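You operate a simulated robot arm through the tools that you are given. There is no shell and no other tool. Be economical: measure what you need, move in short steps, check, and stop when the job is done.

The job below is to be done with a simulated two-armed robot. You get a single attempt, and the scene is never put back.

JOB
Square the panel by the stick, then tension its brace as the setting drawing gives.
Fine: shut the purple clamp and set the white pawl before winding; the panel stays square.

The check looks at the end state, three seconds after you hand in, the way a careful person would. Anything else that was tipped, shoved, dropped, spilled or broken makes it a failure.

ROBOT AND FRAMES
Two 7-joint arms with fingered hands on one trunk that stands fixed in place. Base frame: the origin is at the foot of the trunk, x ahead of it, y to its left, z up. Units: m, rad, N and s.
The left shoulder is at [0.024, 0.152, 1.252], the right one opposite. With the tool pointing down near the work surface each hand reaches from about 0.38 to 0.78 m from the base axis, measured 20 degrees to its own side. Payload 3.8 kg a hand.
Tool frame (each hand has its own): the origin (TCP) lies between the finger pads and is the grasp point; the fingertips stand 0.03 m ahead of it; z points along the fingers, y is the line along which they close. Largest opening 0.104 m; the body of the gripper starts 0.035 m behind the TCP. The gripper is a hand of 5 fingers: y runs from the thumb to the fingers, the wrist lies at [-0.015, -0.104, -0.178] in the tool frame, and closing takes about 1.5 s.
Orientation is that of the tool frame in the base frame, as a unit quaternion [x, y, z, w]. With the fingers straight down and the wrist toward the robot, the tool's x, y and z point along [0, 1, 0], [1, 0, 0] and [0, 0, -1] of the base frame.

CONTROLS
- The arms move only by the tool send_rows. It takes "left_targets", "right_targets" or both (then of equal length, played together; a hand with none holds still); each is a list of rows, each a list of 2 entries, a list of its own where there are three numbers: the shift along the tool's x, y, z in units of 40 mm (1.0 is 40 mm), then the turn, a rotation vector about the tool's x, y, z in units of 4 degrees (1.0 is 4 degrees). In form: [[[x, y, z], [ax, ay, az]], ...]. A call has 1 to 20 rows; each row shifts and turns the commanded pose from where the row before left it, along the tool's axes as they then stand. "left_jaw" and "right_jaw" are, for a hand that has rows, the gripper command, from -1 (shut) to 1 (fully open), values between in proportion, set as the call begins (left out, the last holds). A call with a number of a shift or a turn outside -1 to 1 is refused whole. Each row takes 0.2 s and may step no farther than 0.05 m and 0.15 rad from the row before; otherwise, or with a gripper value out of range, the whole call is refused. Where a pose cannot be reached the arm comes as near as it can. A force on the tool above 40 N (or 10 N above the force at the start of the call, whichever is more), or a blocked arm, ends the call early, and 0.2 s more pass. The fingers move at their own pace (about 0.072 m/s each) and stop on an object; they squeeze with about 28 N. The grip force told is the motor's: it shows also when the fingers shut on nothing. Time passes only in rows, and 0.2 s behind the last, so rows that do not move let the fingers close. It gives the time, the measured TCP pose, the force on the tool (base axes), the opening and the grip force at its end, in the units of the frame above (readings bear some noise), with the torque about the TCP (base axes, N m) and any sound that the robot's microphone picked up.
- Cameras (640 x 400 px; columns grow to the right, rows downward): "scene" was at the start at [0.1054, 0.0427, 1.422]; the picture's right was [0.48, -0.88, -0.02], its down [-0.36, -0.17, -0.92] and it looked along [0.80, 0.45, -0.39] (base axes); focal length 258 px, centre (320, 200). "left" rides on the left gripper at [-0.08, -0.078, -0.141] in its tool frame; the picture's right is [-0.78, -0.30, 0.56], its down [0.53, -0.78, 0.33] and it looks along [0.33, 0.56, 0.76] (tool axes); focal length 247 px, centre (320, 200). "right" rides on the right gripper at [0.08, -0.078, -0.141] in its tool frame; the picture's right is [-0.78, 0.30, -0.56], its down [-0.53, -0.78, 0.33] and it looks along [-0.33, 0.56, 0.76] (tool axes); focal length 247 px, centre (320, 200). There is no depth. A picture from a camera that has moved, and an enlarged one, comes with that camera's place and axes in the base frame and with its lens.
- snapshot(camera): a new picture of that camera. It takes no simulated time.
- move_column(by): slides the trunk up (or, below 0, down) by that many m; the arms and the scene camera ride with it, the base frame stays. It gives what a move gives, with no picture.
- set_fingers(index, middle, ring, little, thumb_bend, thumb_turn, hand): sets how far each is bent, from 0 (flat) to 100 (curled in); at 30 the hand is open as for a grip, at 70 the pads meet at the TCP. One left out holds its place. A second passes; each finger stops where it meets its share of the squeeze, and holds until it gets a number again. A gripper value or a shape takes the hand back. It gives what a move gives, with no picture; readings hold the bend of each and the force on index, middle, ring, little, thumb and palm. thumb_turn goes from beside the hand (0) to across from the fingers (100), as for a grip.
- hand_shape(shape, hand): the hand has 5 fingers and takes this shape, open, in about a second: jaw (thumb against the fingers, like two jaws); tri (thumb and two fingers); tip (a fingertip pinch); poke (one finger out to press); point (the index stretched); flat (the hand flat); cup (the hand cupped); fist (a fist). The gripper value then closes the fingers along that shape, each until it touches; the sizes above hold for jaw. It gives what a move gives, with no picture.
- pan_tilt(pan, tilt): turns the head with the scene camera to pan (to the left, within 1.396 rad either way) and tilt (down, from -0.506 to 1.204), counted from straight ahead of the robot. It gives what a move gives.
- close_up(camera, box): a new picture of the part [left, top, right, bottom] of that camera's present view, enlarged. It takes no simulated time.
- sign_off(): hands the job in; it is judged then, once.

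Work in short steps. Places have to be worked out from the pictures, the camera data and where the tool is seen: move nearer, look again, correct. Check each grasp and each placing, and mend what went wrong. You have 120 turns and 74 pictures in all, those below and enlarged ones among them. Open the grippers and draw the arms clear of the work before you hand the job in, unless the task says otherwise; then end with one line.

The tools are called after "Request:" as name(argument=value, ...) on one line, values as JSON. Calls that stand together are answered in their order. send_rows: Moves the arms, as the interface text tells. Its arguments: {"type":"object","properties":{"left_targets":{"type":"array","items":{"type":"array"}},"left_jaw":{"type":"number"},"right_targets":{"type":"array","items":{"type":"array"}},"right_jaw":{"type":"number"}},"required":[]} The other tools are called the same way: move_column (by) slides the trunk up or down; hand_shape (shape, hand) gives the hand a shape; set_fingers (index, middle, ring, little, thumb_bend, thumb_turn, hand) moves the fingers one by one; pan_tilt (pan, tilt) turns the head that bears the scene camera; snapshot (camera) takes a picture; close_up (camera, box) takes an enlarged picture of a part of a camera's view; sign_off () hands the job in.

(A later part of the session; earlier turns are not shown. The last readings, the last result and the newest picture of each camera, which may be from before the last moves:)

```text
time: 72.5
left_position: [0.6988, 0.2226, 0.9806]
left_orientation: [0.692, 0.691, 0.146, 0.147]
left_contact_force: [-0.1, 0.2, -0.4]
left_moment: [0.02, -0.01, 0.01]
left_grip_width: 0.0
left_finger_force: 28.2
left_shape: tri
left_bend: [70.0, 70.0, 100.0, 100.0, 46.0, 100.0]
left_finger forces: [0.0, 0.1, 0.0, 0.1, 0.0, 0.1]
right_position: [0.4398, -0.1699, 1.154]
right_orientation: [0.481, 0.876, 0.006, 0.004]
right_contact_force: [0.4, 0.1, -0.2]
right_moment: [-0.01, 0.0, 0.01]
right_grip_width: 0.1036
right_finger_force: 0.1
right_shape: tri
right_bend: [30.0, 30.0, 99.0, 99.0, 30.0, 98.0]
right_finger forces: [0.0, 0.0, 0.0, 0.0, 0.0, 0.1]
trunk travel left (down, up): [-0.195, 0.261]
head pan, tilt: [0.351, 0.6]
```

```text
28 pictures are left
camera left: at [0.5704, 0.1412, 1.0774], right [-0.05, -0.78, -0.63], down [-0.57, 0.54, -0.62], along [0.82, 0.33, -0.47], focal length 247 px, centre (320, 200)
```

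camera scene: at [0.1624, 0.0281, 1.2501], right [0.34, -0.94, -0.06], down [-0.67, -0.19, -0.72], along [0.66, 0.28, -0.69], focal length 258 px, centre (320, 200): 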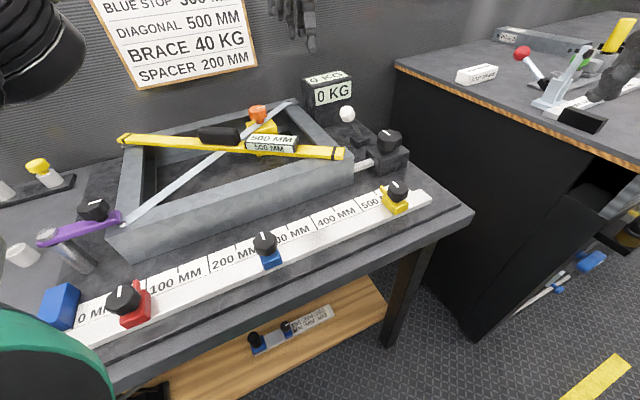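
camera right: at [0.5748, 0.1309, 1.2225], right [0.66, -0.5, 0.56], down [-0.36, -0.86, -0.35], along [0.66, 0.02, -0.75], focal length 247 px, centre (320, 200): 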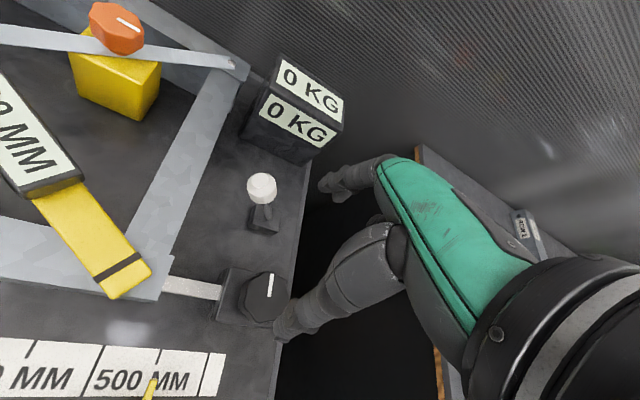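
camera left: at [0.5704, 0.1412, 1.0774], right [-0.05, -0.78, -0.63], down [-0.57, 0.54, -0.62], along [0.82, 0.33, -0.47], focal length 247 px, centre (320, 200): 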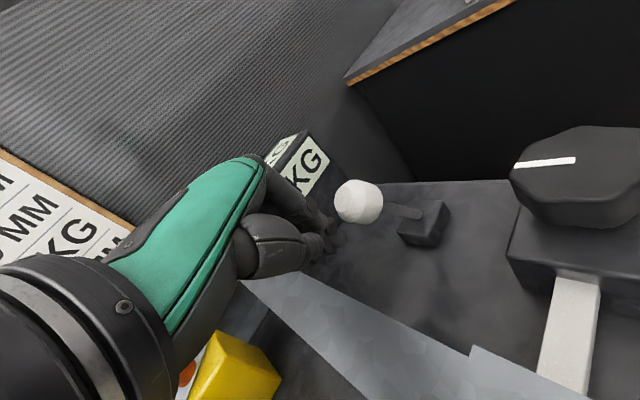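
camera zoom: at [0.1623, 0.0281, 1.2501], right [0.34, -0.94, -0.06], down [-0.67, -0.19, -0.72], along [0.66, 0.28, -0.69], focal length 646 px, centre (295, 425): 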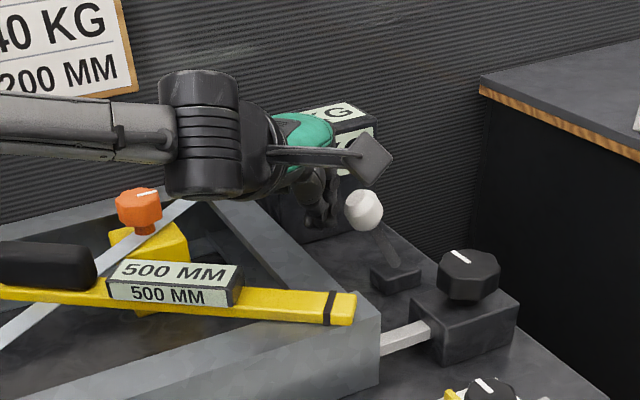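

The fingers are just on the panel side of the ball. I push 6 cm along the bench direction away from the panel.

Request:
send_rows(left_targets=[[[-0.19, 0.146, 0.065], [0, 0, 0]], [[-0.19, 0.146, 0.065], [0, 0, 0]], [[-0.19, 0.146, 0.065], [0, 0, 0]], [[-0.19, 0.146, 0.065], [0, 0, 0]], [[-0.19, 0.146, 0.065], [0, 0, 0]], [[-0.19, 0.146, 0.065], [0, 0, 0]], [[0, 0, 0], [0, 0, 0]]])

Request:
snapshot(camera="left")

```text
time: 74.1
left_position: [0.7356, 0.1736, 0.9819]
left_orientation: [0.692, 0.692, 0.147, 0.147]
left_contact_force: [-0.5, 0.6, -1.2]
left_moment: [-0.05, -0.02, -0.02]
left_grip_width: 0.0
left_finger_force: 27.5
left_shape: tri
left_bend: [70.0, 70.0, 100.0, 100.0, 46.0, 100.0]
left_finger forces: [0.0, 0.0, 0.1, 0.0, 0.0, 0.0]
right_position: [0.4415, -0.1707, 1.1536]
right_orientation: [0.481, 0.877, 0.007, 0.004]
right_contact_force: [-0.4, -0.4, 0.5]
right_moment: [0.0, 0.01, 0.0]
right_grip_width: 0.1038
right_finger_force: 0.0
right_shape: tri
right_bend: [30.0, 30.0, 99.0, 99.0, 30.0, 98.0]
right_finger forces: [0.1, 0.0, 0.0, 0.1, 0.0, 0.0]
trunk travel left (down, up): [-0.195, 0.261]
head pan, tilt: [0.351, 0.6]
```

```text
27 pictures are left
camera left: at [0.6085, 0.0944, 1.0783], right [-0.04, -0.78, -0.63], down [-0.57, 0.54, -0.62], along [0.82, 0.33, -0.47], focal length 247 px, centre (320, 200)
```

left: 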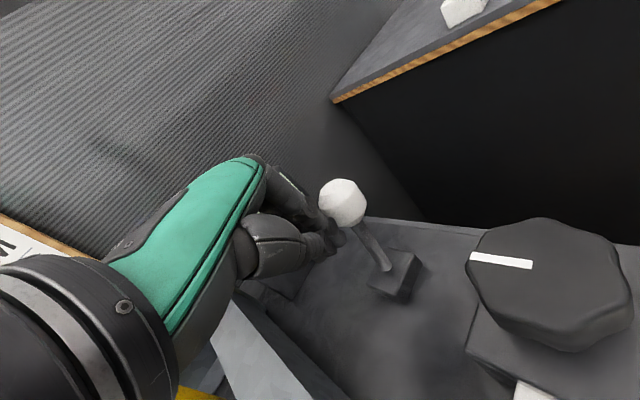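

The lever is moving over; it's near upright now. I push on.

Request:
send_rows(left_targets=[[[-0.19, 0.146, 0.065], [0, 0, 0]], [[-0.19, 0.146, 0.065], [0, 0, 0]], [[-0.19, 0.146, 0.065], [0, 0, 0]], [[-0.19, 0.146, 0.065], [0, 0, 0]], [[0, 0, 0], [0, 0, 0]]])

Request:
snapshot(camera="left")

```text
time: 75.3
left_position: [0.7501, 0.1582, 0.9821]
left_orientation: [0.692, 0.692, 0.147, 0.147]
left_contact_force: [-0.1, -0.4, 0.1]
left_moment: [0.02, 0.0, 0.03]
left_grip_width: 0.0
left_finger_force: 28.4
left_shape: tri
left_bend: [70.0, 70.0, 100.0, 100.0, 46.0, 100.0]
left_finger forces: [0.0, 0.1, 0.0, 0.0, 0.1, 0.0]
left hand out of reach, approached as far as the arm can: row 3, 4
right_position: [0.4422, -0.1718, 1.154]
right_orientation: [0.481, 0.877, 0.007, 0.003]
right_contact_force: [0.2, 1.5, 0.1]
right_moment: [0.01, 0.01, -0.03]
right_grip_width: 0.1037
right_finger_force: 0.0
right_shape: tri
right_bend: [30.0, 30.0, 99.0, 99.0, 30.0, 98.0]
right_finger forces: [0.1, 0.1, 0.0, 0.1, 0.0, 0.1]
trunk travel left (down, up): [-0.195, 0.261]
head pan, tilt: [0.351, 0.6]
```

```text
26 pictures are left
camera left: at [0.6216, 0.0788, 1.0788], right [-0.04, -0.78, -0.63], down [-0.57, 0.54, -0.62], along [0.82, 0.33, -0.47], focal length 247 px, centre (320, 200)
```

left: 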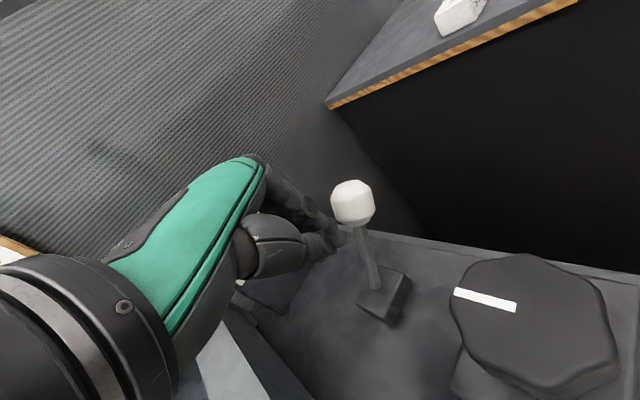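

The ball seems to have passed over and leans away from the panel. I check from the head camera.

Request:
close_up(camera="scene", box=[250, 60, 430, 190])

```text
3.08 times, centred on (340, 125) of scene
camera zoom: at [0.1625, 0.0282, 1.2501], right [0.34, -0.94, -0.06], down [-0.67, -0.19, -0.72], along [0.66, 0.28, -0.69], focal length 795 px, centre (258, 431)
```

zoom: 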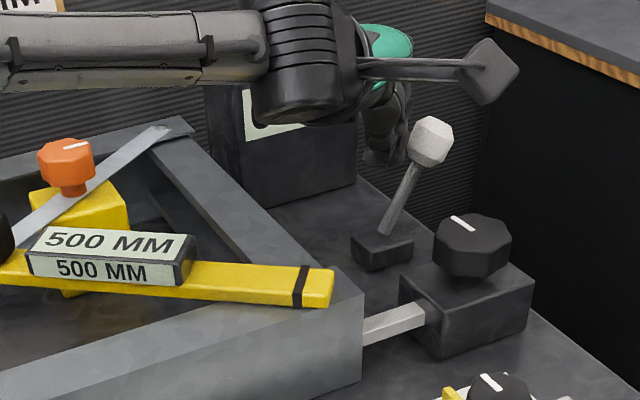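

The pawl lever has flipped to lean the opposite way by the same angle: set. Now I retreat the left hand: back off, up, then level the tilt.

Request:
send_rows(left_targets=[[[0.25, -0.19, -0.085], [0, 0, 0]], [[0, 0.37, -0.83], [0, 0, 0]], [[0, 0.37, -0.83], [0, 0, 0]], [[0, 0.37, -0.83], [0, 0, 0]], [[0, 0, 0], [0, 0, 0]]])

Request:
send_rows(left_targets=[[[0.5, -0.6, 0], [1, 0, 0]], [[0.5, -0.6, 0], [1, 0, 0]], [[0.5, -0.4, 0], [1, 0, 0]], [[0.5, 0, 0], [1, 0, 0]], [[0.5, 0, 0], [1, 0, 0]], [[0.5, 0, 0], [1, 0, 0]], [[0.8, 0, 0], [0, 0, 0]], [[0.8, 0, 0], [0, 0, 0]], [[0, 0, 0], [0, 0, 0]]], left_jaw=1)

Request:
close_up(camera="scene", box=[150, 40, 430, 200])

```text
time: 76.5
left_position: [0.7439, 0.1708, 1.0905]
left_orientation: [0.692, 0.691, 0.147, 0.147]
left_contact_force: [-0.3, -0.2, 0.0]
left_moment: [0.01, -0.01, -0.01]
left_grip_width: 0.0
left_finger_force: 27.6
left_shape: tri
left_bend: [70.0, 70.0, 100.0, 100.0, 46.0, 100.0]
left_finger forces: [0.1, 0.0, 0.0, 0.1, 0.1, 0.0]
right_position: [0.4414, -0.1706, 1.1548]
right_orientation: [0.481, 0.877, 0.008, 0.003]
right_contact_force: [0.0, -0.3, 0.4]
right_moment: [-0.01, 0.0, -0.02]
right_grip_width: 0.1041
right_finger_force: 0.0
right_shape: tri
right_bend: [30.0, 30.0, 99.0, 99.0, 30.0, 98.0]
right_finger forces: [0.1, 0.0, 0.1, 0.1, 0.1, 0.0]
trunk travel left (down, up): [-0.195, 0.261]
head pan, tilt: [0.351, 0.6]
```

```text
time: 78.5
left_position: [0.6817, 0.3523, 1.0683]
left_orientation: [0.708, 0.706, 0.0, 0.0]
left_contact_force: [-0.3, -0.4, -0.3]
left_moment: [-0.05, 0.0, 0.02]
left_grip_width: 0.1037
left_finger_force: 0.0
left_shape: tri
left_bend: [30.0, 30.0, 99.0, 99.0, 30.0, 98.0]
left_finger forces: [0.0, 0.0, 0.0, 0.0, 0.0, 0.0]
right_position: [0.4404, -0.1698, 1.1533]
right_orientation: [0.481, 0.876, 0.007, 0.003]
right_contact_force: [0.4, -0.4, -0.2]
right_moment: [0.03, 0.0, 0.02]
right_grip_width: 0.1036
right_finger_force: 0.0
right_shape: tri
right_bend: [30.0, 30.0, 99.0, 99.0, 30.0, 98.0]
right_finger forces: [0.1, 0.0, 0.1, 0.1, 0.1, 0.0]
trunk travel left (down, up): [-0.195, 0.261]
head pan, tilt: [0.351, 0.6]
```

```text
2.29 times, centred on (290, 120) of scene
camera zoom: at [0.1625, 0.0276, 1.2501], right [0.34, -0.94, -0.06], down [-0.67, -0.19, -0.72], along [0.66, 0.28, -0.69], focal length 590 px, centre (389, 383)
```

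zoom: 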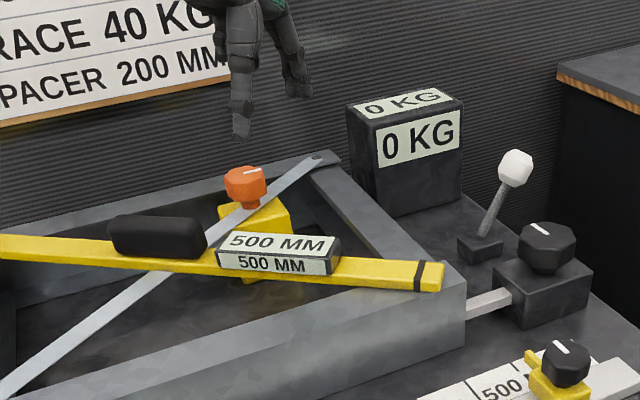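

Clear, pawl still set, 0 kg. I move over the orange knob at (0.666, 0.386, 0.98), pre-yawing 24° ccw.

Request:
send_rows(left_targets=[[[0.83, -0.4, 0], [0, 0, 0]], [[0, 0, 0], [0, 0, -1]], [[0, 0, 0], [0, 0, -1]], [[0, 0, 0], [0, 0, -1]], [[0, 0, 0], [0, 0, -1]], [[0, 0, 0], [0, 0, -1]], [[0, 0, 0], [0, 0, -1]], [[0, 0, 0], [0, 0, 0]]])

Request:
snapshot(camera="left")

```text
time: 80.3
left_position: [0.6648, 0.3868, 1.0686]
left_orientation: [0.545, 0.838, -0.001, 0.0]
left_contact_force: [-0.1, 0.0, 0.2]
left_moment: [0.01, -0.01, 0.02]
left_grip_width: 0.104
left_finger_force: 0.0
left_shape: tri
left_bend: [30.0, 30.0, 99.0, 99.0, 30.0, 98.0]
left_finger forces: [0.0, 0.0, 0.0, 0.0, 0.1, 0.1]
right_position: [0.4417, -0.1708, 1.1534]
right_orientation: [0.481, 0.876, 0.007, 0.003]
right_contact_force: [0.5, 0.7, 1.3]
right_moment: [-0.03, 0.02, -0.01]
right_grip_width: 0.1037
right_finger_force: 0.1
right_shape: tri
right_bend: [30.0, 30.0, 99.0, 99.0, 30.0, 98.0]
right_finger forces: [0.0, 0.0, 0.0, 0.0, 0.0, 0.1]
trunk travel left (down, up): [-0.195, 0.261]
head pan, tilt: [0.351, 0.6]
```

```text
23 pictures are left
camera left: at [0.6276, 0.2814, 1.2095], right [0.05, -0.83, -0.56], down [-0.93, 0.17, -0.33], along [0.37, 0.53, -0.76], focal length 247 px, centre (320, 200)
```

left: 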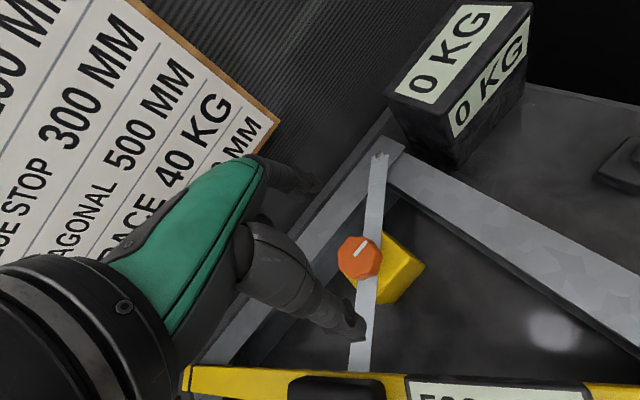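

Knob confirmed at (0.665, 0.388). I lower to z≈0.998 and grip.

Request:
send_rows(left_targets=[[[0, 0.02, 0.6], [0, 0, 0]], [[0, 0, 0.6], [0, 0, 0]], [[0, 0, 0.56], [0, 0, 0]], [[0, 0, 0], [0, 0, 0]]])

Request:
send_rows(left_targets=[[[0, 0, 0], [0, 0, 0]], [[0, 0, 0], [0, 0, 0]], [[0, 0, 0], [0, 0, 0]], [[0, 0, 0], [0, 0, 0]], [[0, 0, 0], [0, 0, 0]], [[0, 0, 0], [0, 0, 0]], [[0, 0, 0], [0, 0, 0]]], left_jaw=-1)

Request:
close_up(camera="scene", box=[170, 50, 370, 190])

```text
time: 81.3
left_position: [0.6682, 0.3862, 0.9973]
left_orientation: [0.546, 0.838, 0.001, 0.001]
left_contact_force: [-0.8, -0.2, -0.5]
left_moment: [-0.01, 0.0, 0.0]
left_grip_width: 0.1036
left_finger_force: 0.0
left_shape: tri
left_bend: [30.0, 30.0, 99.0, 99.0, 30.0, 98.0]
left_finger forces: [0.0, 0.1, 0.0, 0.1, 0.1, 0.0]
right_position: [0.4408, -0.1699, 1.1537]
right_orientation: [0.481, 0.877, 0.007, 0.003]
right_contact_force: [-0.8, 0.2, 0.6]
right_moment: [0.0, 0.0, 0.02]
right_grip_width: 0.1038
right_finger_force: 0.0
right_shape: tri
right_bend: [30.0, 30.0, 99.0, 99.0, 30.0, 98.0]
right_finger forces: [0.0, 0.0, 0.0, 0.1, 0.1, 0.0]
trunk travel left (down, up): [-0.195, 0.261]
head pan, tilt: [0.351, 0.6]
```

```text
time: 82.9
left_position: [0.6672, 0.3863, 0.9982]
left_orientation: [0.545, 0.838, 0.0, 0.0]
left_contact_force: [0.4, -1.7, -1.0]
left_moment: [0.02, 0.01, -0.04]
left_grip_width: 0.0331
left_finger_force: 28.2
left_shape: tri
left_bend: [74.0, 49.0, 100.0, 100.0, 74.0, 100.0]
left_finger forces: [11.9, 12.5, 0.0, 0.0, 25.2, 0.0]
right_position: [0.4412, -0.1687, 1.1536]
right_orientation: [0.481, 0.877, 0.007, 0.003]
right_contact_force: [-0.2, -0.4, 0.1]
right_moment: [0.01, -0.01, 0.0]
right_grip_width: 0.1039
right_finger_force: 0.0
right_shape: tri
right_bend: [30.0, 30.0, 99.0, 99.0, 30.0, 98.0]
right_finger forces: [0.1, 0.0, 0.0, 0.0, 0.0, 0.1]
trunk travel left (down, up): [-0.195, 0.261]
head pan, tilt: [0.351, 0.6]
```

```text
2.86 times, centred on (270, 120) of scene
camera zoom: at [0.1626, 0.0281, 1.2501], right [0.34, -0.94, -0.06], down [-0.67, -0.19, -0.72], along [0.66, 0.28, -0.69], focal length 738 px, centre (463, 429)
```

zoom: 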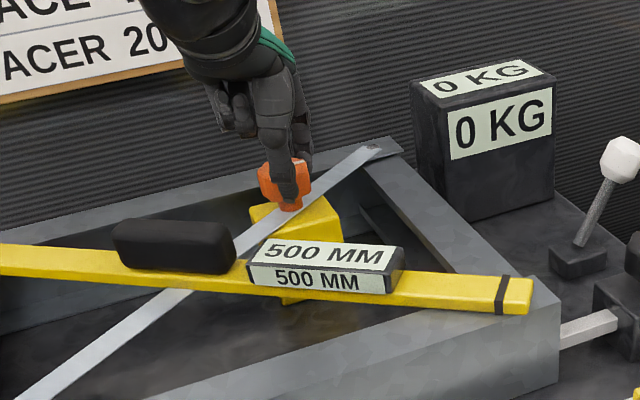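

Gripped. I try a 16° clockwise turn and read the load.

Request:
send_rows(left_targets=[[[0, 0, 0], [0, 0, 1]], [[0, 0, 0], [0, 0, 1]], [[0, 0, 0], [0, 0, 1]], [[0, 0, 0], [0, 0, 1]], [[0, 0, 0], [0, 0, 0]], [[0, 0, 0], [0, 0, 0]]])

Request:
close_up(camera="scene", box=[170, 50, 370, 190])

```text
time: 84.3
left_position: [0.6655, 0.3873, 0.9972]
left_orientation: [0.656, 0.755, -0.001, -0.001]
left_contact_force: [-2.4, 4.0, -6.2]
left_moment: [0.08, 0.08, 0.19]
left_grip_width: 0.0322
left_finger_force: 27.8
left_shape: tri
left_bend: [74.0, 49.0, 100.0, 100.0, 75.0, 99.0]
left_finger forces: [9.8, 13.8, 0.0, 0.1, 25.7, 0.0]
right_position: [0.4417, -0.1695, 1.154]
right_orientation: [0.48, 0.877, 0.006, 0.004]
right_contact_force: [-0.1, -1.2, 0.4]
right_moment: [0.01, -0.03, 0.01]
right_grip_width: 0.104
right_finger_force: 0.0
right_shape: tri
right_bend: [30.0, 30.0, 99.0, 99.0, 30.0, 98.0]
right_finger forces: [0.0, 0.1, 0.1, 0.0, 0.0, 0.1]
trunk travel left (down, up): [-0.195, 0.261]
head pan, tilt: [0.351, 0.6]
```

```text
2.86 times, centred on (270, 120) of scene
camera zoom: at [0.1627, 0.0293, 1.25], right [0.34, -0.94, -0.06], down [-0.67, -0.2, -0.72], along [0.66, 0.28, -0.69], focal length 738 px, centre (463, 429)
```

zoom: 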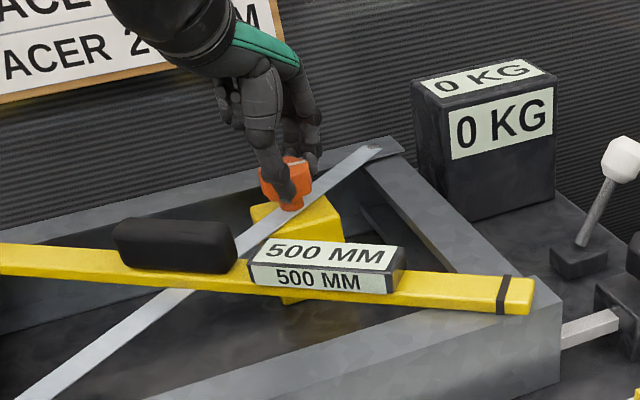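

0 kg still with some resisting torque (0.19 Nm). A bit further to tell slack from an end stop.

Request:
send_rows(left_targets=[[[0, 0, 0], [0, 0, 1]], [[0, 0, 0], [0, 0, 1]], [[0, 0, 0], [0, 0, 0]], [[0, 0, 0], [0, 0, 0]]])

Request:
close_up(camera="scene", box=[220, 50, 370, 150])

```text
time: 85.3
left_position: [0.6672, 0.3888, 0.9982]
left_orientation: [0.707, 0.707, 0.0, -0.001]
left_contact_force: [-6.9, 5.3, -5.9]
left_moment: [0.12, 0.22, 0.23]
left_grip_width: 0.0323
left_finger_force: 28.0
left_shape: tri
left_bend: [74.0, 50.0, 100.0, 100.0, 74.0, 99.0]
left_finger forces: [9.4, 14.0, 0.0, 0.0, 28.7, 0.0]
right_position: [0.4408, -0.1684, 1.1543]
right_orientation: [0.48, 0.877, 0.007, 0.004]
right_contact_force: [-0.4, 0.0, 0.1]
right_moment: [-0.02, -0.06, 0.01]
right_grip_width: 0.104
right_finger_force: 0.1
right_shape: tri
right_bend: [30.0, 30.0, 99.0, 99.0, 30.0, 98.0]
right_finger forces: [0.0, 0.0, 0.0, 0.1, 0.0, 0.0]
trunk travel left (down, up): [-0.195, 0.261]
head pan, tilt: [0.351, 0.6]
```

```text
4.00 times, centred on (295, 100) of scene
camera zoom: at [0.1619, 0.0297, 1.2501], right [0.34, -0.94, -0.06], down [-0.67, -0.2, -0.72], along [0.66, 0.28, -0.69], focal length 1033 px, centre (420, 600)
```

zoom: 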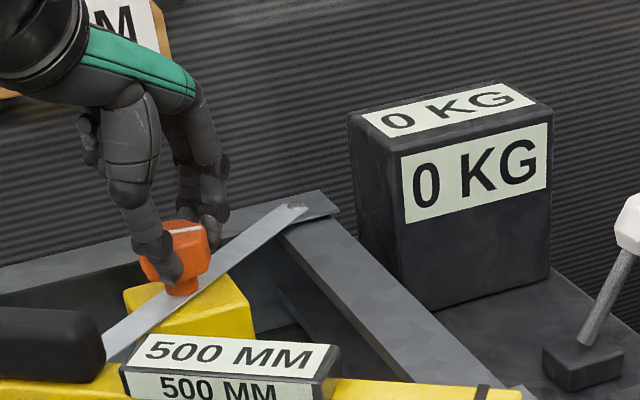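

The knob appears not to have turned with the hand (slipping at its end stop), so winding is counter-clockwise. I turn 24° ccw.

Request:
send_rows(left_targets=[[[0, 0, 0], [0, 0, -1]], [[0, 0, 0], [0, 0, -1]], [[0, 0, 0], [0, 0, -1]], [[0, 0, 0], [0, 0, -1]], [[0, 0, 0], [0, 0, -1]], [[0, 0, 0], [0, 0, -1]], [[0, 0, 0], [0, 0, 0]], [[0, 0, 0], [0, 0, 0]]])

Request:
close_up(camera="scene", box=[220, 50, 370, 150])

```text
time: 87.1
left_position: [0.6675, 0.3856, 0.998]
left_orientation: [0.545, 0.838, 0.0, -0.001]
left_contact_force: [0.4, -6.2, -9.8]
left_moment: [-0.16, -0.04, -0.17]
left_grip_width: 0.0312
left_finger_force: 28.4
left_shape: tri
left_bend: [74.0, 49.0, 100.0, 100.0, 74.0, 100.0]
left_finger forces: [14.0, 14.8, 0.1, 0.0, 26.8, 0.1]
right_position: [0.4428, -0.1713, 1.1529]
right_orientation: [0.481, 0.877, 0.007, 0.002]
right_contact_force: [0.3, 0.3, 0.0]
right_moment: [-0.01, -0.03, 0.0]
right_grip_width: 0.1039
right_finger_force: 0.2
right_shape: tri
right_bend: [30.0, 30.0, 99.0, 99.0, 30.0, 98.0]
right_finger forces: [0.1, 0.0, 0.1, 0.1, 0.0, 0.0]
trunk travel left (down, up): [-0.195, 0.261]
head pan, tilt: [0.351, 0.6]
```

```text
4.00 times, centred on (295, 100) of scene
camera zoom: at [0.1639, 0.0277, 1.2499], right [0.34, -0.94, -0.06], down [-0.67, -0.19, -0.72], along [0.66, 0.28, -0.7], focal length 1033 px, centre (420, 600)
```

zoom: 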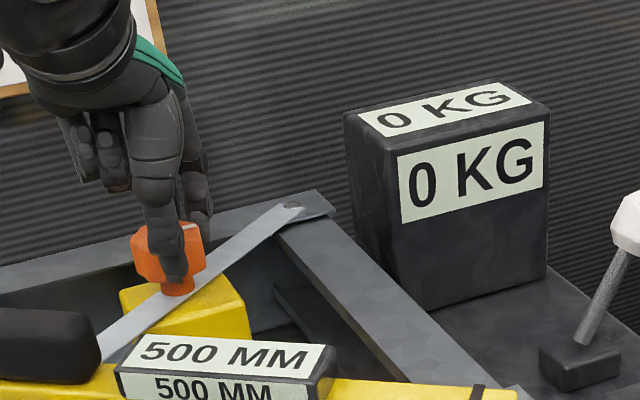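

Still 0 kg; could be slack either way. I check the knob's mark from the left wrist camera to see whether it follows the hand.

Request:
close_up(camera="left", box=[240, 160, 400, 300])

Request:
send_rows(left_targets=[[[0, 0, 0], [0, 0, 1]], [[0, 0, 0], [0, 0, 1]], [[0, 0, 0], [0, 0, 1]], [[0, 0, 0], [0, 0, 1]], [[0, 0, 0], [0, 0, 1]], [[0, 0, 0], [0, 0, 1]], [[0, 0, 0], [0, 0, 1]], [[0, 0, 0], [0, 0, 1]], [[0, 0, 0], [0, 0, 1]], [[0, 0, 0], [0, 0, 1]], [[0, 0, 0], [0, 0, 0]], [[0, 0, 0], [0, 0, 0]]])

Request:
close_up(camera="left", box=[240, 160, 400, 300])

```text
2.86 times, centred on (320, 230) of left
camera zoom: at [0.6297, 0.2804, 1.139], right [0.04, -0.83, -0.56], down [-0.93, 0.17, -0.33], along [0.37, 0.53, -0.76], focal length 706 px, centre (320, 114)
```

zoom: 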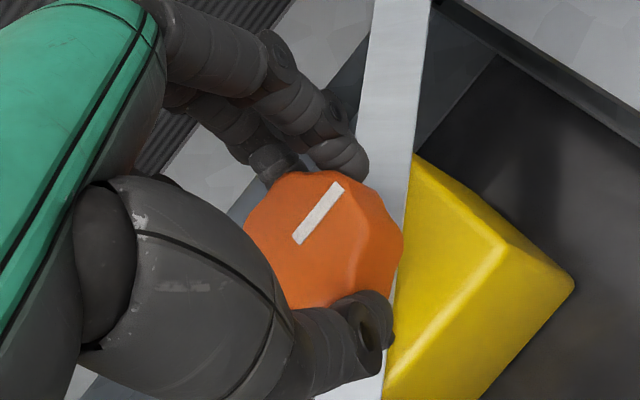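

```text
time: 89.7
left_position: [0.6664, 0.3888, 0.9978]
left_orientation: [0.799, 0.602, 0.001, 0.0]
left_contact_force: [-5.0, 8.4, -3.8]
left_moment: [0.2, 0.2, 0.24]
left_grip_width: 0.0313
left_finger_force: 28.5
left_shape: tri
left_bend: [74.0, 51.0, 100.0, 100.0, 74.0, 98.0]
left_finger forces: [9.0, 13.9, 0.1, 0.0, 29.1, 0.0]
right_position: [0.4407, -0.1681, 1.1548]
right_orientation: [0.48, 0.877, 0.007, 0.004]
right_contact_force: [0.2, 0.4, -0.2]
right_moment: [0.0, 0.0, 0.03]
right_grip_width: 0.1037
right_finger_force: 0.0
right_shape: tri
right_bend: [30.0, 30.0, 99.0, 99.0, 30.0, 98.0]
right_finger forces: [0.0, 0.1, 0.0, 0.1, 0.1, 0.1]
trunk travel left (down, up): [-0.195, 0.261]
head pan, tilt: [0.351, 0.6]
```

```text
2.86 times, centred on (320, 230) of left
camera zoom: at [0.5695, 0.3331, 1.1389], right [-0.5, -0.66, -0.56], down [-0.6, 0.73, -0.33], along [0.63, 0.17, -0.76], focal length 706 px, centre (320, 114)
```

zoom: 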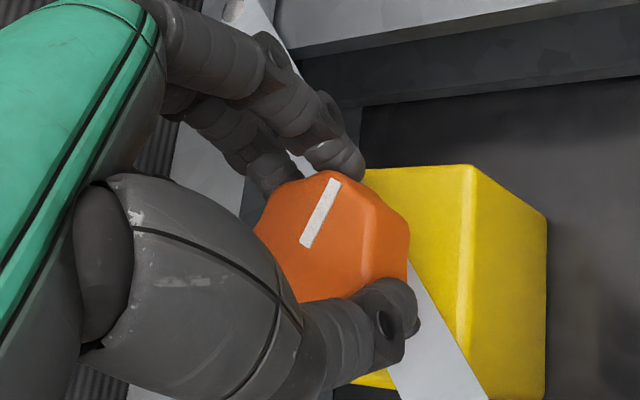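

The knob does follow the hand. I keep winding clockwise another 32° and read the load.

Request:
send_rows(left_targets=[[[0, 0, 0], [0, 0, 1]], [[0, 0, 0], [0, 0, 1]], [[0, 0, 0], [0, 0, 1]], [[0, 0, 0], [0, 0, 1]], [[0, 0, 0], [0, 0, 1]], [[0, 0, 0], [0, 0, 1]], [[0, 0, 0], [0, 0, 1]], [[0, 0, 0], [0, 0, 1]], [[0, 0, 0], [0, 0, 0]], [[0, 0, 0], [0, 0, 0]]])

Request:
close_up(camera="scene", box=[220, 50, 370, 150])

```text
time: 91.9
left_position: [0.6674, 0.3876, 0.9982]
left_orientation: [0.934, 0.357, -0.001, 0.001]
left_contact_force: [-9.5, 6.8, -7.1]
left_moment: [0.18, 0.2, 0.03]
left_grip_width: 0.0304
left_finger_force: 27.8
left_shape: tri
left_bend: [75.0, 53.0, 100.0, 100.0, 74.0, 96.0]
left_finger forces: [7.9, 8.9, 0.0, 0.0, 29.4, 0.0]
right_position: [0.44, -0.1679, 1.1544]
right_orientation: [0.481, 0.877, 0.006, 0.004]
right_contact_force: [-0.3, 0.6, -0.8]
right_moment: [0.02, 0.01, -0.02]
right_grip_width: 0.1039
right_finger_force: 0.0
right_shape: tri
right_bend: [30.0, 30.0, 99.0, 99.0, 30.0, 98.0]
right_finger forces: [0.1, 0.0, 0.0, 0.1, 0.0, 0.1]
trunk travel left (down, up): [-0.195, 0.261]
head pan, tilt: [0.351, 0.6]
```

```text
4.00 times, centred on (295, 100) of scene
camera zoom: at [0.1615, 0.0297, 1.2502], right [0.34, -0.94, -0.06], down [-0.67, -0.2, -0.72], along [0.66, 0.28, -0.69], focal length 1033 px, centre (420, 600)
```

zoom: 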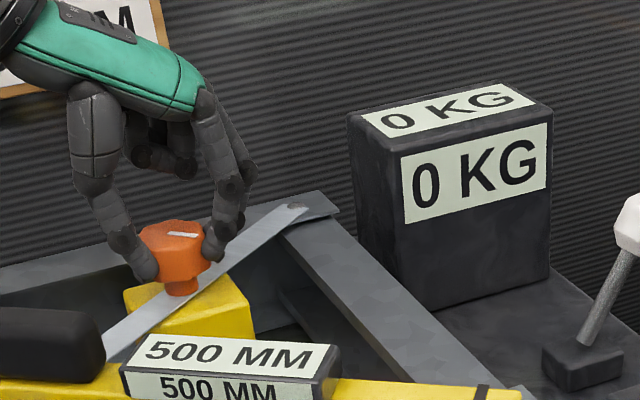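

The mark shows the knob stopped after ~27° cw (pawl/stop blocks that way), then slipped. So winding is counter-clockwise: I turn 48° ccw, long stroke available, and read.

Request:
send_rows(left_targets=[[[0, 0, 0], [0, 0, -1]], [[0, 0, 0], [0, 0, -1]], [[0, 0, 0], [0, 0, -1]], [[0, 0, 0], [0, 0, -1]], [[0, 0, 0], [0, 0, -1]], [[0, 0, 0], [0, 0, -1]], [[0, 0, 0], [0, 0, -1]], [[0, 0, 0], [0, 0, -1]], [[0, 0, 0], [0, 0, -1]], [[0, 0, 0], [0, 0, -1]], [[0, 0, 0], [0, 0, -1]], [[0, 0, 0], [0, 0, -1]], [[0, 0, 0], [0, 0, 0]], [[0, 0, 0], [0, 0, 0]]])

Request:
close_up(camera="scene", box=[220, 50, 370, 150])

```text
time: 94.9
left_position: [0.6682, 0.3866, 0.9988]
left_orientation: [0.708, 0.706, 0.0, 0.0]
left_contact_force: [-0.9, -7.1, -6.3]
left_moment: [-0.13, -0.08, -0.12]
left_grip_width: 0.0308
left_finger_force: 28.4
left_shape: tri
left_bend: [75.0, 50.0, 100.0, 100.0, 74.0, 99.0]
left_finger forces: [10.9, 13.4, 0.1, 0.1, 24.2, 0.0]
right_position: [0.4412, -0.1709, 1.1527]
right_orientation: [0.481, 0.877, 0.008, 0.003]
right_contact_force: [-0.2, -0.1, 0.1]
right_moment: [-0.02, 0.02, 0.01]
right_grip_width: 0.1037
right_finger_force: 0.0
right_shape: tri
right_bend: [30.0, 30.0, 99.0, 99.0, 30.0, 98.0]
right_finger forces: [0.0, 0.0, 0.0, 0.0, 0.0, 0.0]
trunk travel left (down, up): [-0.195, 0.261]
head pan, tilt: [0.351, 0.6]
```

```text
4.00 times, centred on (295, 100) of scene
camera zoom: at [0.1634, 0.0273, 1.25], right [0.34, -0.94, -0.06], down [-0.67, -0.19, -0.72], along [0.66, 0.28, -0.69], focal length 1033 px, centre (420, 600)
```

zoom: 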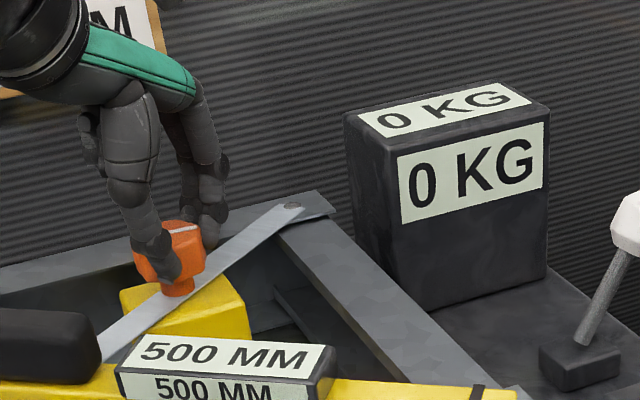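

The mark moved only a little. I continue ccw 28° and inspect the mark from the wrist camera.

Request:
send_rows(left_targets=[[[0, 0, 0], [0, 0, -1]], [[0, 0, 0], [0, 0, -1]], [[0, 0, 0], [0, 0, -1]], [[0, 0, 0], [0, 0, -1]], [[0, 0, 0], [0, 0, -1]], [[0, 0, 0], [0, 0, -1]], [[0, 0, 0], [0, 0, -1]], [[0, 0, 0], [0, 0, 0]], [[0, 0, 0], [0, 0, 0]]])

Request:
snapshot(camera="left")

```text
time: 96.9
left_position: [0.6685, 0.3826, 0.999]
left_orientation: [0.516, 0.857, 0.0, -0.001]
left_contact_force: [8.1, -23.3, -7.2]
left_moment: [-0.46, -0.34, -0.61]
left_grip_width: 0.0305
left_finger_force: 28.4
left_shape: tri
left_bend: [75.0, 47.0, 100.0, 100.0, 74.0, 100.0]
left_finger forces: [19.8, 14.9, 0.0, 0.0, 25.3, 0.0]
right_position: [0.4423, -0.1734, 1.1534]
right_orientation: [0.48, 0.877, 0.008, 0.001]
right_contact_force: [0.5, -0.3, -0.4]
right_moment: [0.03, 0.01, 0.0]
right_grip_width: 0.1041
right_finger_force: 0.0
right_shape: tri
right_bend: [30.0, 30.0, 99.0, 99.0, 30.0, 98.0]
right_finger forces: [0.0, 0.1, 0.1, 0.0, 0.0, 0.0]
trunk travel left (down, up): [-0.195, 0.261]
head pan, tilt: [0.351, 0.6]
```

```text
14 pictures are left
camera left: at [0.6374, 0.275, 1.1394], right [0.1, -0.82, -0.56], down [-0.94, 0.11, -0.33], along [0.33, 0.56, -0.76], focal length 247 px, centre (320, 200)
```

left: 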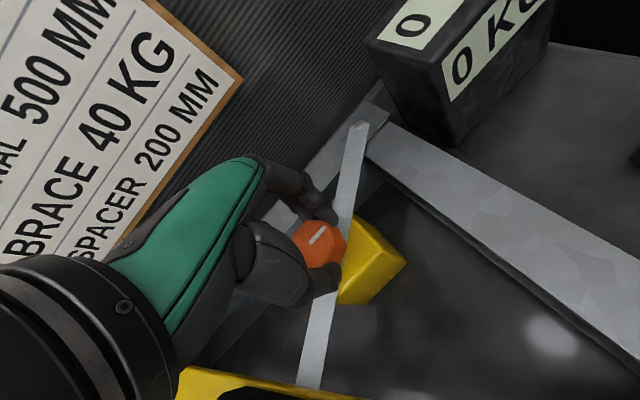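

The ccw side is a hard stop (0.61 Nm) at the start position, so winding is clockwise and my grip slipped earlier. I reopen, lower 8 mm for a deeper grip, recentre and close again.

Request:
send_rows(left_targets=[[[0, 0, 0], [0, 0, 0]], [[0, 0, 0], [0, 0, 0]], [[0, 0, 0], [0, 0, 0]], [[0, 0, 0], [0, 0, 0]], [[0, 0, 0], [0, 0, 0]]], left_jaw=1)

Request:
send_rows(left_targets=[[[0, 0, 0.1], [0, 0, 0]], [[0, 0, 0.1], [0, 0, 0]], [[0, 0, 0], [0, 0, 0]]])

Request:
close_up(camera="left", box=[240, 150, 400, 310])

```text
time: 98.1
left_position: [0.6663, 0.3872, 0.9989]
left_orientation: [0.514, 0.858, 0.0, 0.0]
left_contact_force: [0.5, -0.3, -0.5]
left_moment: [0.02, -0.02, 0.02]
left_grip_width: 0.1036
left_finger_force: 0.0
left_shape: tri
left_bend: [30.0, 30.0, 99.0, 99.0, 30.0, 98.0]
left_finger forces: [0.0, 0.1, 0.0, 0.0, 0.1, 0.1]
right_position: [0.4417, -0.17, 1.1541]
right_orientation: [0.48, 0.877, 0.007, 0.003]
right_contact_force: [1.1, -0.7, -0.2]
right_moment: [0.0, -0.02, 0.0]
right_grip_width: 0.1036
right_finger_force: 0.1
right_shape: tri
right_bend: [30.0, 30.0, 99.0, 99.0, 30.0, 98.0]
right_finger forces: [0.1, 0.1, 0.1, 0.0, 0.0, 0.0]
trunk travel left (down, up): [-0.195, 0.261]
head pan, tilt: [0.351, 0.6]
```

```text
time: 98.9
left_position: [0.6668, 0.3866, 0.9909]
left_orientation: [0.516, 0.857, -0.001, 0.001]
left_contact_force: [-0.1, 0.1, 0.4]
left_moment: [0.0, 0.02, 0.0]
left_grip_width: 0.1037
left_finger_force: 0.1
left_shape: tri
left_bend: [30.0, 30.0, 99.0, 99.0, 30.0, 98.0]
left_finger forces: [0.1, 0.0, 0.1, 0.0, 0.0, 0.0]
right_position: [0.4411, -0.1701, 1.1538]
right_orientation: [0.481, 0.877, 0.007, 0.004]
right_contact_force: [1.0, 0.0, -0.8]
right_moment: [0.0, 0.02, -0.01]
right_grip_width: 0.1041
right_finger_force: 0.0
right_shape: tri
right_bend: [30.0, 30.0, 99.0, 99.0, 30.0, 98.0]
right_finger forces: [0.0, 0.0, 0.0, 0.0, 0.0, 0.0]
trunk travel left (down, up): [-0.195, 0.261]
head pan, tilt: [0.351, 0.6]
```

```text
2.50 times, centred on (320, 230) of left
camera zoom: at [0.6356, 0.2796, 1.1317], right [0.1, -0.82, -0.56], down [-0.94, 0.11, -0.33], along [0.33, 0.56, -0.76], focal length 617 px, centre (320, 125)
```

zoom: 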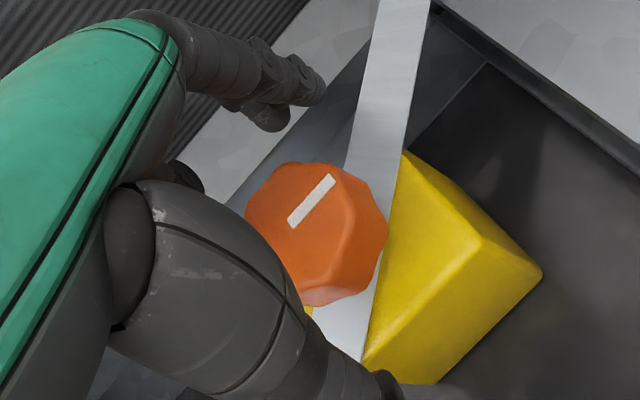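

Well placed and deeper now. I close and turn 32° clockwise.

Request:
send_rows(left_targets=[[[0, 0, 0], [0, 0, 0]], [[0, 0, 0], [0, 0, 0]], [[0, 0, 0], [0, 0, 0]], [[0, 0, 0], [0, 0, 0]], [[0, 0, 0], [0, 0, 0]], [[0, 0, 0], [0, 0, 0]], [[0, 0, 0], [0, 0, 0]]], left_jaw=-1)

Request:
send_rows(left_targets=[[[0, 0, 0], [0, 0, 1]], [[0, 0, 0], [0, 0, 1]], [[0, 0, 0], [0, 0, 1]], [[0, 0, 0], [0, 0, 1]], [[0, 0, 0], [0, 0, 1]], [[0, 0, 0], [0, 0, 1]], [[0, 0, 0], [0, 0, 1]], [[0, 0, 0], [0, 0, 1]], [[0, 0, 0], [0, 0, 0]]])

```text
time: 100.5
left_position: [0.6665, 0.3852, 0.9906]
left_orientation: [0.516, 0.857, 0.0, 0.0]
left_contact_force: [-0.6, -1.6, -1.4]
left_moment: [-0.03, 0.03, -0.05]
left_grip_width: 0.0338
left_finger_force: 28.0
left_shape: tri
left_bend: [74.0, 48.0, 100.0, 100.0, 74.0, 100.0]
left_finger forces: [11.5, 12.5, 0.1, 0.1, 25.8, 0.0]
right_position: [0.4404, -0.1707, 1.1539]
right_orientation: [0.481, 0.877, 0.007, 0.003]
right_contact_force: [0.5, 0.3, -0.8]
right_moment: [0.02, -0.01, -0.01]
right_grip_width: 0.1039
right_finger_force: 0.0
right_shape: tri
right_bend: [30.0, 30.0, 99.0, 99.0, 30.0, 98.0]
right_finger forces: [0.0, 0.0, 0.0, 0.1, 0.0, 0.0]
trunk travel left (down, up): [-0.195, 0.261]
head pan, tilt: [0.351, 0.6]
```

```text
time: 102.5
left_position: [0.6658, 0.3883, 0.9914]
left_orientation: [0.732, 0.682, 0.0, 0.0]
left_contact_force: [-7.6, 8.3, -1.9]
left_moment: [0.2, 0.21, 0.26]
left_grip_width: 0.0332
left_finger_force: 27.8
left_shape: tri
left_bend: [74.0, 49.0, 100.0, 100.0, 74.0, 100.0]
left_finger forces: [10.5, 12.0, 0.0, 0.0, 29.9, 0.1]
right_position: [0.4408, -0.1675, 1.1552]
right_orientation: [0.48, 0.877, 0.006, 0.003]
right_contact_force: [-0.3, 0.6, -0.5]
right_moment: [-0.03, 0.02, -0.01]
right_grip_width: 0.1037
right_finger_force: 0.0
right_shape: tri
right_bend: [30.0, 30.0, 99.0, 99.0, 30.0, 98.0]
right_finger forces: [0.1, 0.0, 0.0, 0.1, 0.0, 0.1]
trunk travel left (down, up): [-0.195, 0.261]
head pan, tilt: [0.351, 0.6]
```

Torque 0.26 Nm with the grip holding. 24° more, then read.

Request:
send_rows(left_targets=[[[0, 0, 0], [0, 0, 1]], [[0, 0, 0], [0, 0, 1]], [[0, 0, 0], [0, 0, 1]], [[0, 0, 0], [0, 0, 1]], [[0, 0, 0], [0, 0, 1]], [[0, 0, 0], [0, 0, 1]], [[0, 0, 0], [0, 0, 0]]])

Request:
close_up(camera="scene", box=[220, 50, 370, 150])

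```text
time: 104.1
left_position: [0.6651, 0.388, 0.9899]
left_orientation: [0.857, 0.515, 0.0, 0.001]
left_contact_force: [-8.3, 10.5, -0.6]
left_moment: [0.31, 0.25, 0.19]
left_grip_width: 0.0317
left_finger_force: 28.0
left_shape: tri
left_bend: [75.0, 51.0, 100.0, 100.0, 74.0, 99.0]
left_finger forces: [8.0, 11.9, 0.0, 0.0, 31.3, 0.0]
right_position: [0.4391, -0.169, 1.1546]
right_orientation: [0.48, 0.877, 0.006, 0.004]
right_contact_force: [0.3, 0.8, 0.0]
right_moment: [-0.01, 0.0, 0.01]
right_grip_width: 0.1038
right_finger_force: 0.0
right_shape: tri
right_bend: [30.0, 30.0, 99.0, 99.0, 30.0, 98.0]
right_finger forces: [0.0, 0.0, 0.1, 0.0, 0.0, 0.1]
trunk travel left (down, up): [-0.195, 0.261]
head pan, tilt: [0.351, 0.6]
```

```text
4.00 times, centred on (295, 100) of scene
camera zoom: at [0.161, 0.0304, 1.2502], right [0.34, -0.94, -0.06], down [-0.67, -0.2, -0.72], along [0.66, 0.28, -0.69], focal length 1033 px, centre (420, 600)
```

zoom: 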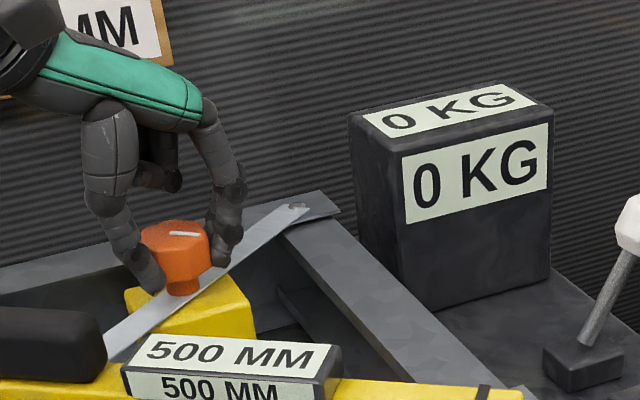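

The mark went past the earlier position (~42° turned), so it's not a stop, just slack with friction. I continue 28° cw.

Request:
send_rows(left_targets=[[[0, 0, 0], [0, 0, 1]], [[0, 0, 0], [0, 0, 1]], [[0, 0, 0], [0, 0, 1]], [[0, 0, 0], [0, 0, 1]], [[0, 0, 0], [0, 0, 1]], [[0, 0, 0], [0, 0, 1]], [[0, 0, 0], [0, 0, 1]], [[0, 0, 0], [0, 0, 0]]])

Request:
close_up(camera="scene", box=[220, 50, 370, 150])

```text
time: 105.9
left_position: [0.665, 0.3863, 0.9904]
left_orientation: [0.957, 0.291, 0.0, 0.001]
left_contact_force: [-10.3, 5.7, 0.4]
left_moment: [0.17, 0.3, 0.07]
left_grip_width: 0.0311
left_finger_force: 28.3
left_shape: tri
left_bend: [75.0, 52.0, 100.0, 100.0, 74.0, 96.0]
left_finger forces: [7.8, 8.6, 0.0, 0.0, 28.4, 0.0]
right_position: [0.4397, -0.1688, 1.1555]
right_orientation: [0.481, 0.877, 0.006, 0.004]
right_contact_force: [-0.1, -0.1, 0.0]
right_moment: [-0.01, -0.02, 0.0]
right_grip_width: 0.1039
right_finger_force: 0.0
right_shape: tri
right_bend: [30.0, 30.0, 99.0, 99.0, 30.0, 98.0]
right_finger forces: [0.0, 0.1, 0.1, 0.0, 0.0, 0.0]
trunk travel left (down, up): [-0.195, 0.261]
head pan, tilt: [0.351, 0.6]
```

```text
4.00 times, centred on (295, 100) of scene
camera zoom: at [0.1603, 0.0295, 1.2503], right [0.34, -0.94, -0.06], down [-0.67, -0.2, -0.72], along [0.66, 0.28, -0.69], focal length 1033 px, centre (420, 600)
```

zoom: 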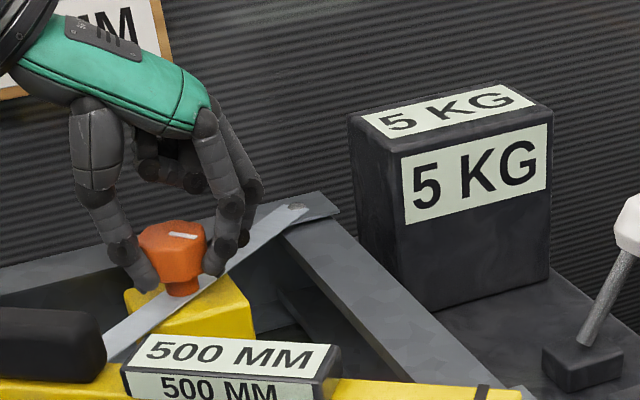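

The meter reads 5 kg: tension is building. I release (pawl should hold), lift a little, and turn the hand back for a second stroke.

Request:
send_rows(left_targets=[[[0, 0, 0], [0, 0, 0]], [[0, 0, 0], [0, 0, 0]], [[0, 0, 0], [0, 0, 0]], [[0, 0, 0], [0, 0, 0]], [[0, 0, 0], [0, 0, 0]], [[0, 0, -0.7], [0, 0, 0]]], left_jaw=1)

Request:
send_rows(left_targets=[[[0, 0, 0], [0, 0, -1]], [[0, 0, 0], [0, 0, -1]], [[0, 0, 0], [0, 0, -1]], [[0, 0, 0], [0, 0, -1]], [[0, 0, 0], [0, 0, -1]], [[0, 0, 0], [0, 0, -1]], [[0, 0, 0], [0, 0, -1]], [[0, 0, 0], [0, 0, -1]], [[0, 0, 0], [0, 0, -1]], [[0, 0, 0], [0, 0, -1]], [[0, 0, 0], [0, 0, -1]], [[0, 0, 0], [0, 0, -1]], [[0, 0, 0], [0, 0, -1]], [[0, 0, 0], [0, 0, -1]], [[0, 0, 0], [0, 0, -1]], [[0, 0, 0], [0, 0, -1]], [[0, 0, 0], [0, 0, -1]], [[0, 0, 0], [0, 0, -1]], [[0, 0, 0], [0, 0, -1]], [[0, 0, 0], [0, 0, -1]]])

Request:
close_up(camera="scene", box=[220, 50, 370, 150])

```text
time: 107.3
left_position: [0.6649, 0.3871, 1.0199]
left_orientation: [0.956, 0.292, 0.002, 0.0]
left_contact_force: [0.1, 0.6, -0.3]
left_moment: [0.03, -0.02, 0.02]
left_grip_width: 0.1038
left_finger_force: 0.1
left_shape: tri
left_bend: [30.0, 30.0, 99.0, 99.0, 30.0, 98.0]
left_finger forces: [0.1, 0.1, 0.0, 0.0, 0.1, 0.1]
right_position: [0.4401, -0.1708, 1.1536]
right_orientation: [0.481, 0.877, 0.008, 0.003]
right_contact_force: [-0.4, 0.2, -1.1]
right_moment: [0.01, -0.03, -0.01]
right_grip_width: 0.1036
right_finger_force: 0.0
right_shape: tri
right_bend: [30.0, 30.0, 99.0, 99.0, 30.0, 98.0]
right_finger forces: [0.0, 0.0, 0.0, 0.0, 0.0, 0.1]
trunk travel left (down, up): [-0.195, 0.261]
head pan, tilt: [0.351, 0.6]
```

```text
time: 111.5
left_position: [0.6666, 0.3856, 1.0185]
left_orientation: [0.544, 0.839, 0.0, 0.001]
left_contact_force: [0.8, 0.9, 0.4]
left_moment: [-0.02, 0.0, 0.0]
left_grip_width: 0.1037
left_finger_force: 0.1
left_shape: tri
left_bend: [30.0, 30.0, 99.0, 99.0, 30.0, 98.0]
left_finger forces: [0.0, 0.1, 0.0, 0.1, 0.0, 0.0]
right_position: [0.4409, -0.1706, 1.1536]
right_orientation: [0.481, 0.877, 0.007, 0.003]
right_contact_force: [-0.1, 0.8, -0.5]
right_moment: [-0.01, 0.02, 0.02]
right_grip_width: 0.1038
right_finger_force: 0.1
right_shape: tri
right_bend: [30.0, 30.0, 99.0, 99.0, 30.0, 98.0]
right_finger forces: [0.0, 0.0, 0.0, 0.0, 0.0, 0.0]
trunk travel left (down, up): [-0.195, 0.261]
head pan, tilt: [0.351, 0.6]
```

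```text
4.00 times, centred on (295, 100) of scene
camera zoom: at [0.1625, 0.028, 1.2501], right [0.34, -0.94, -0.06], down [-0.67, -0.19, -0.72], along [0.66, 0.28, -0.69], focal length 1033 px, centre (420, 600)
```

zoom: 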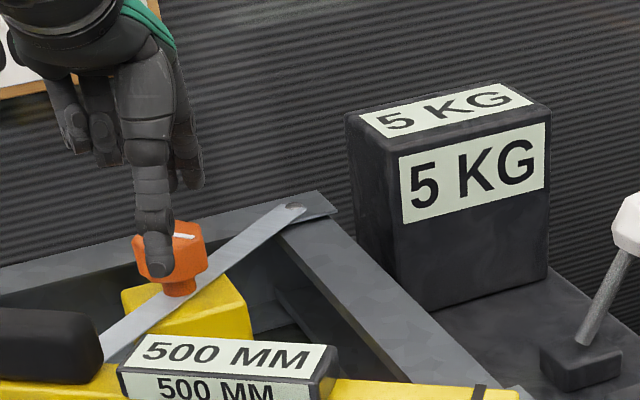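

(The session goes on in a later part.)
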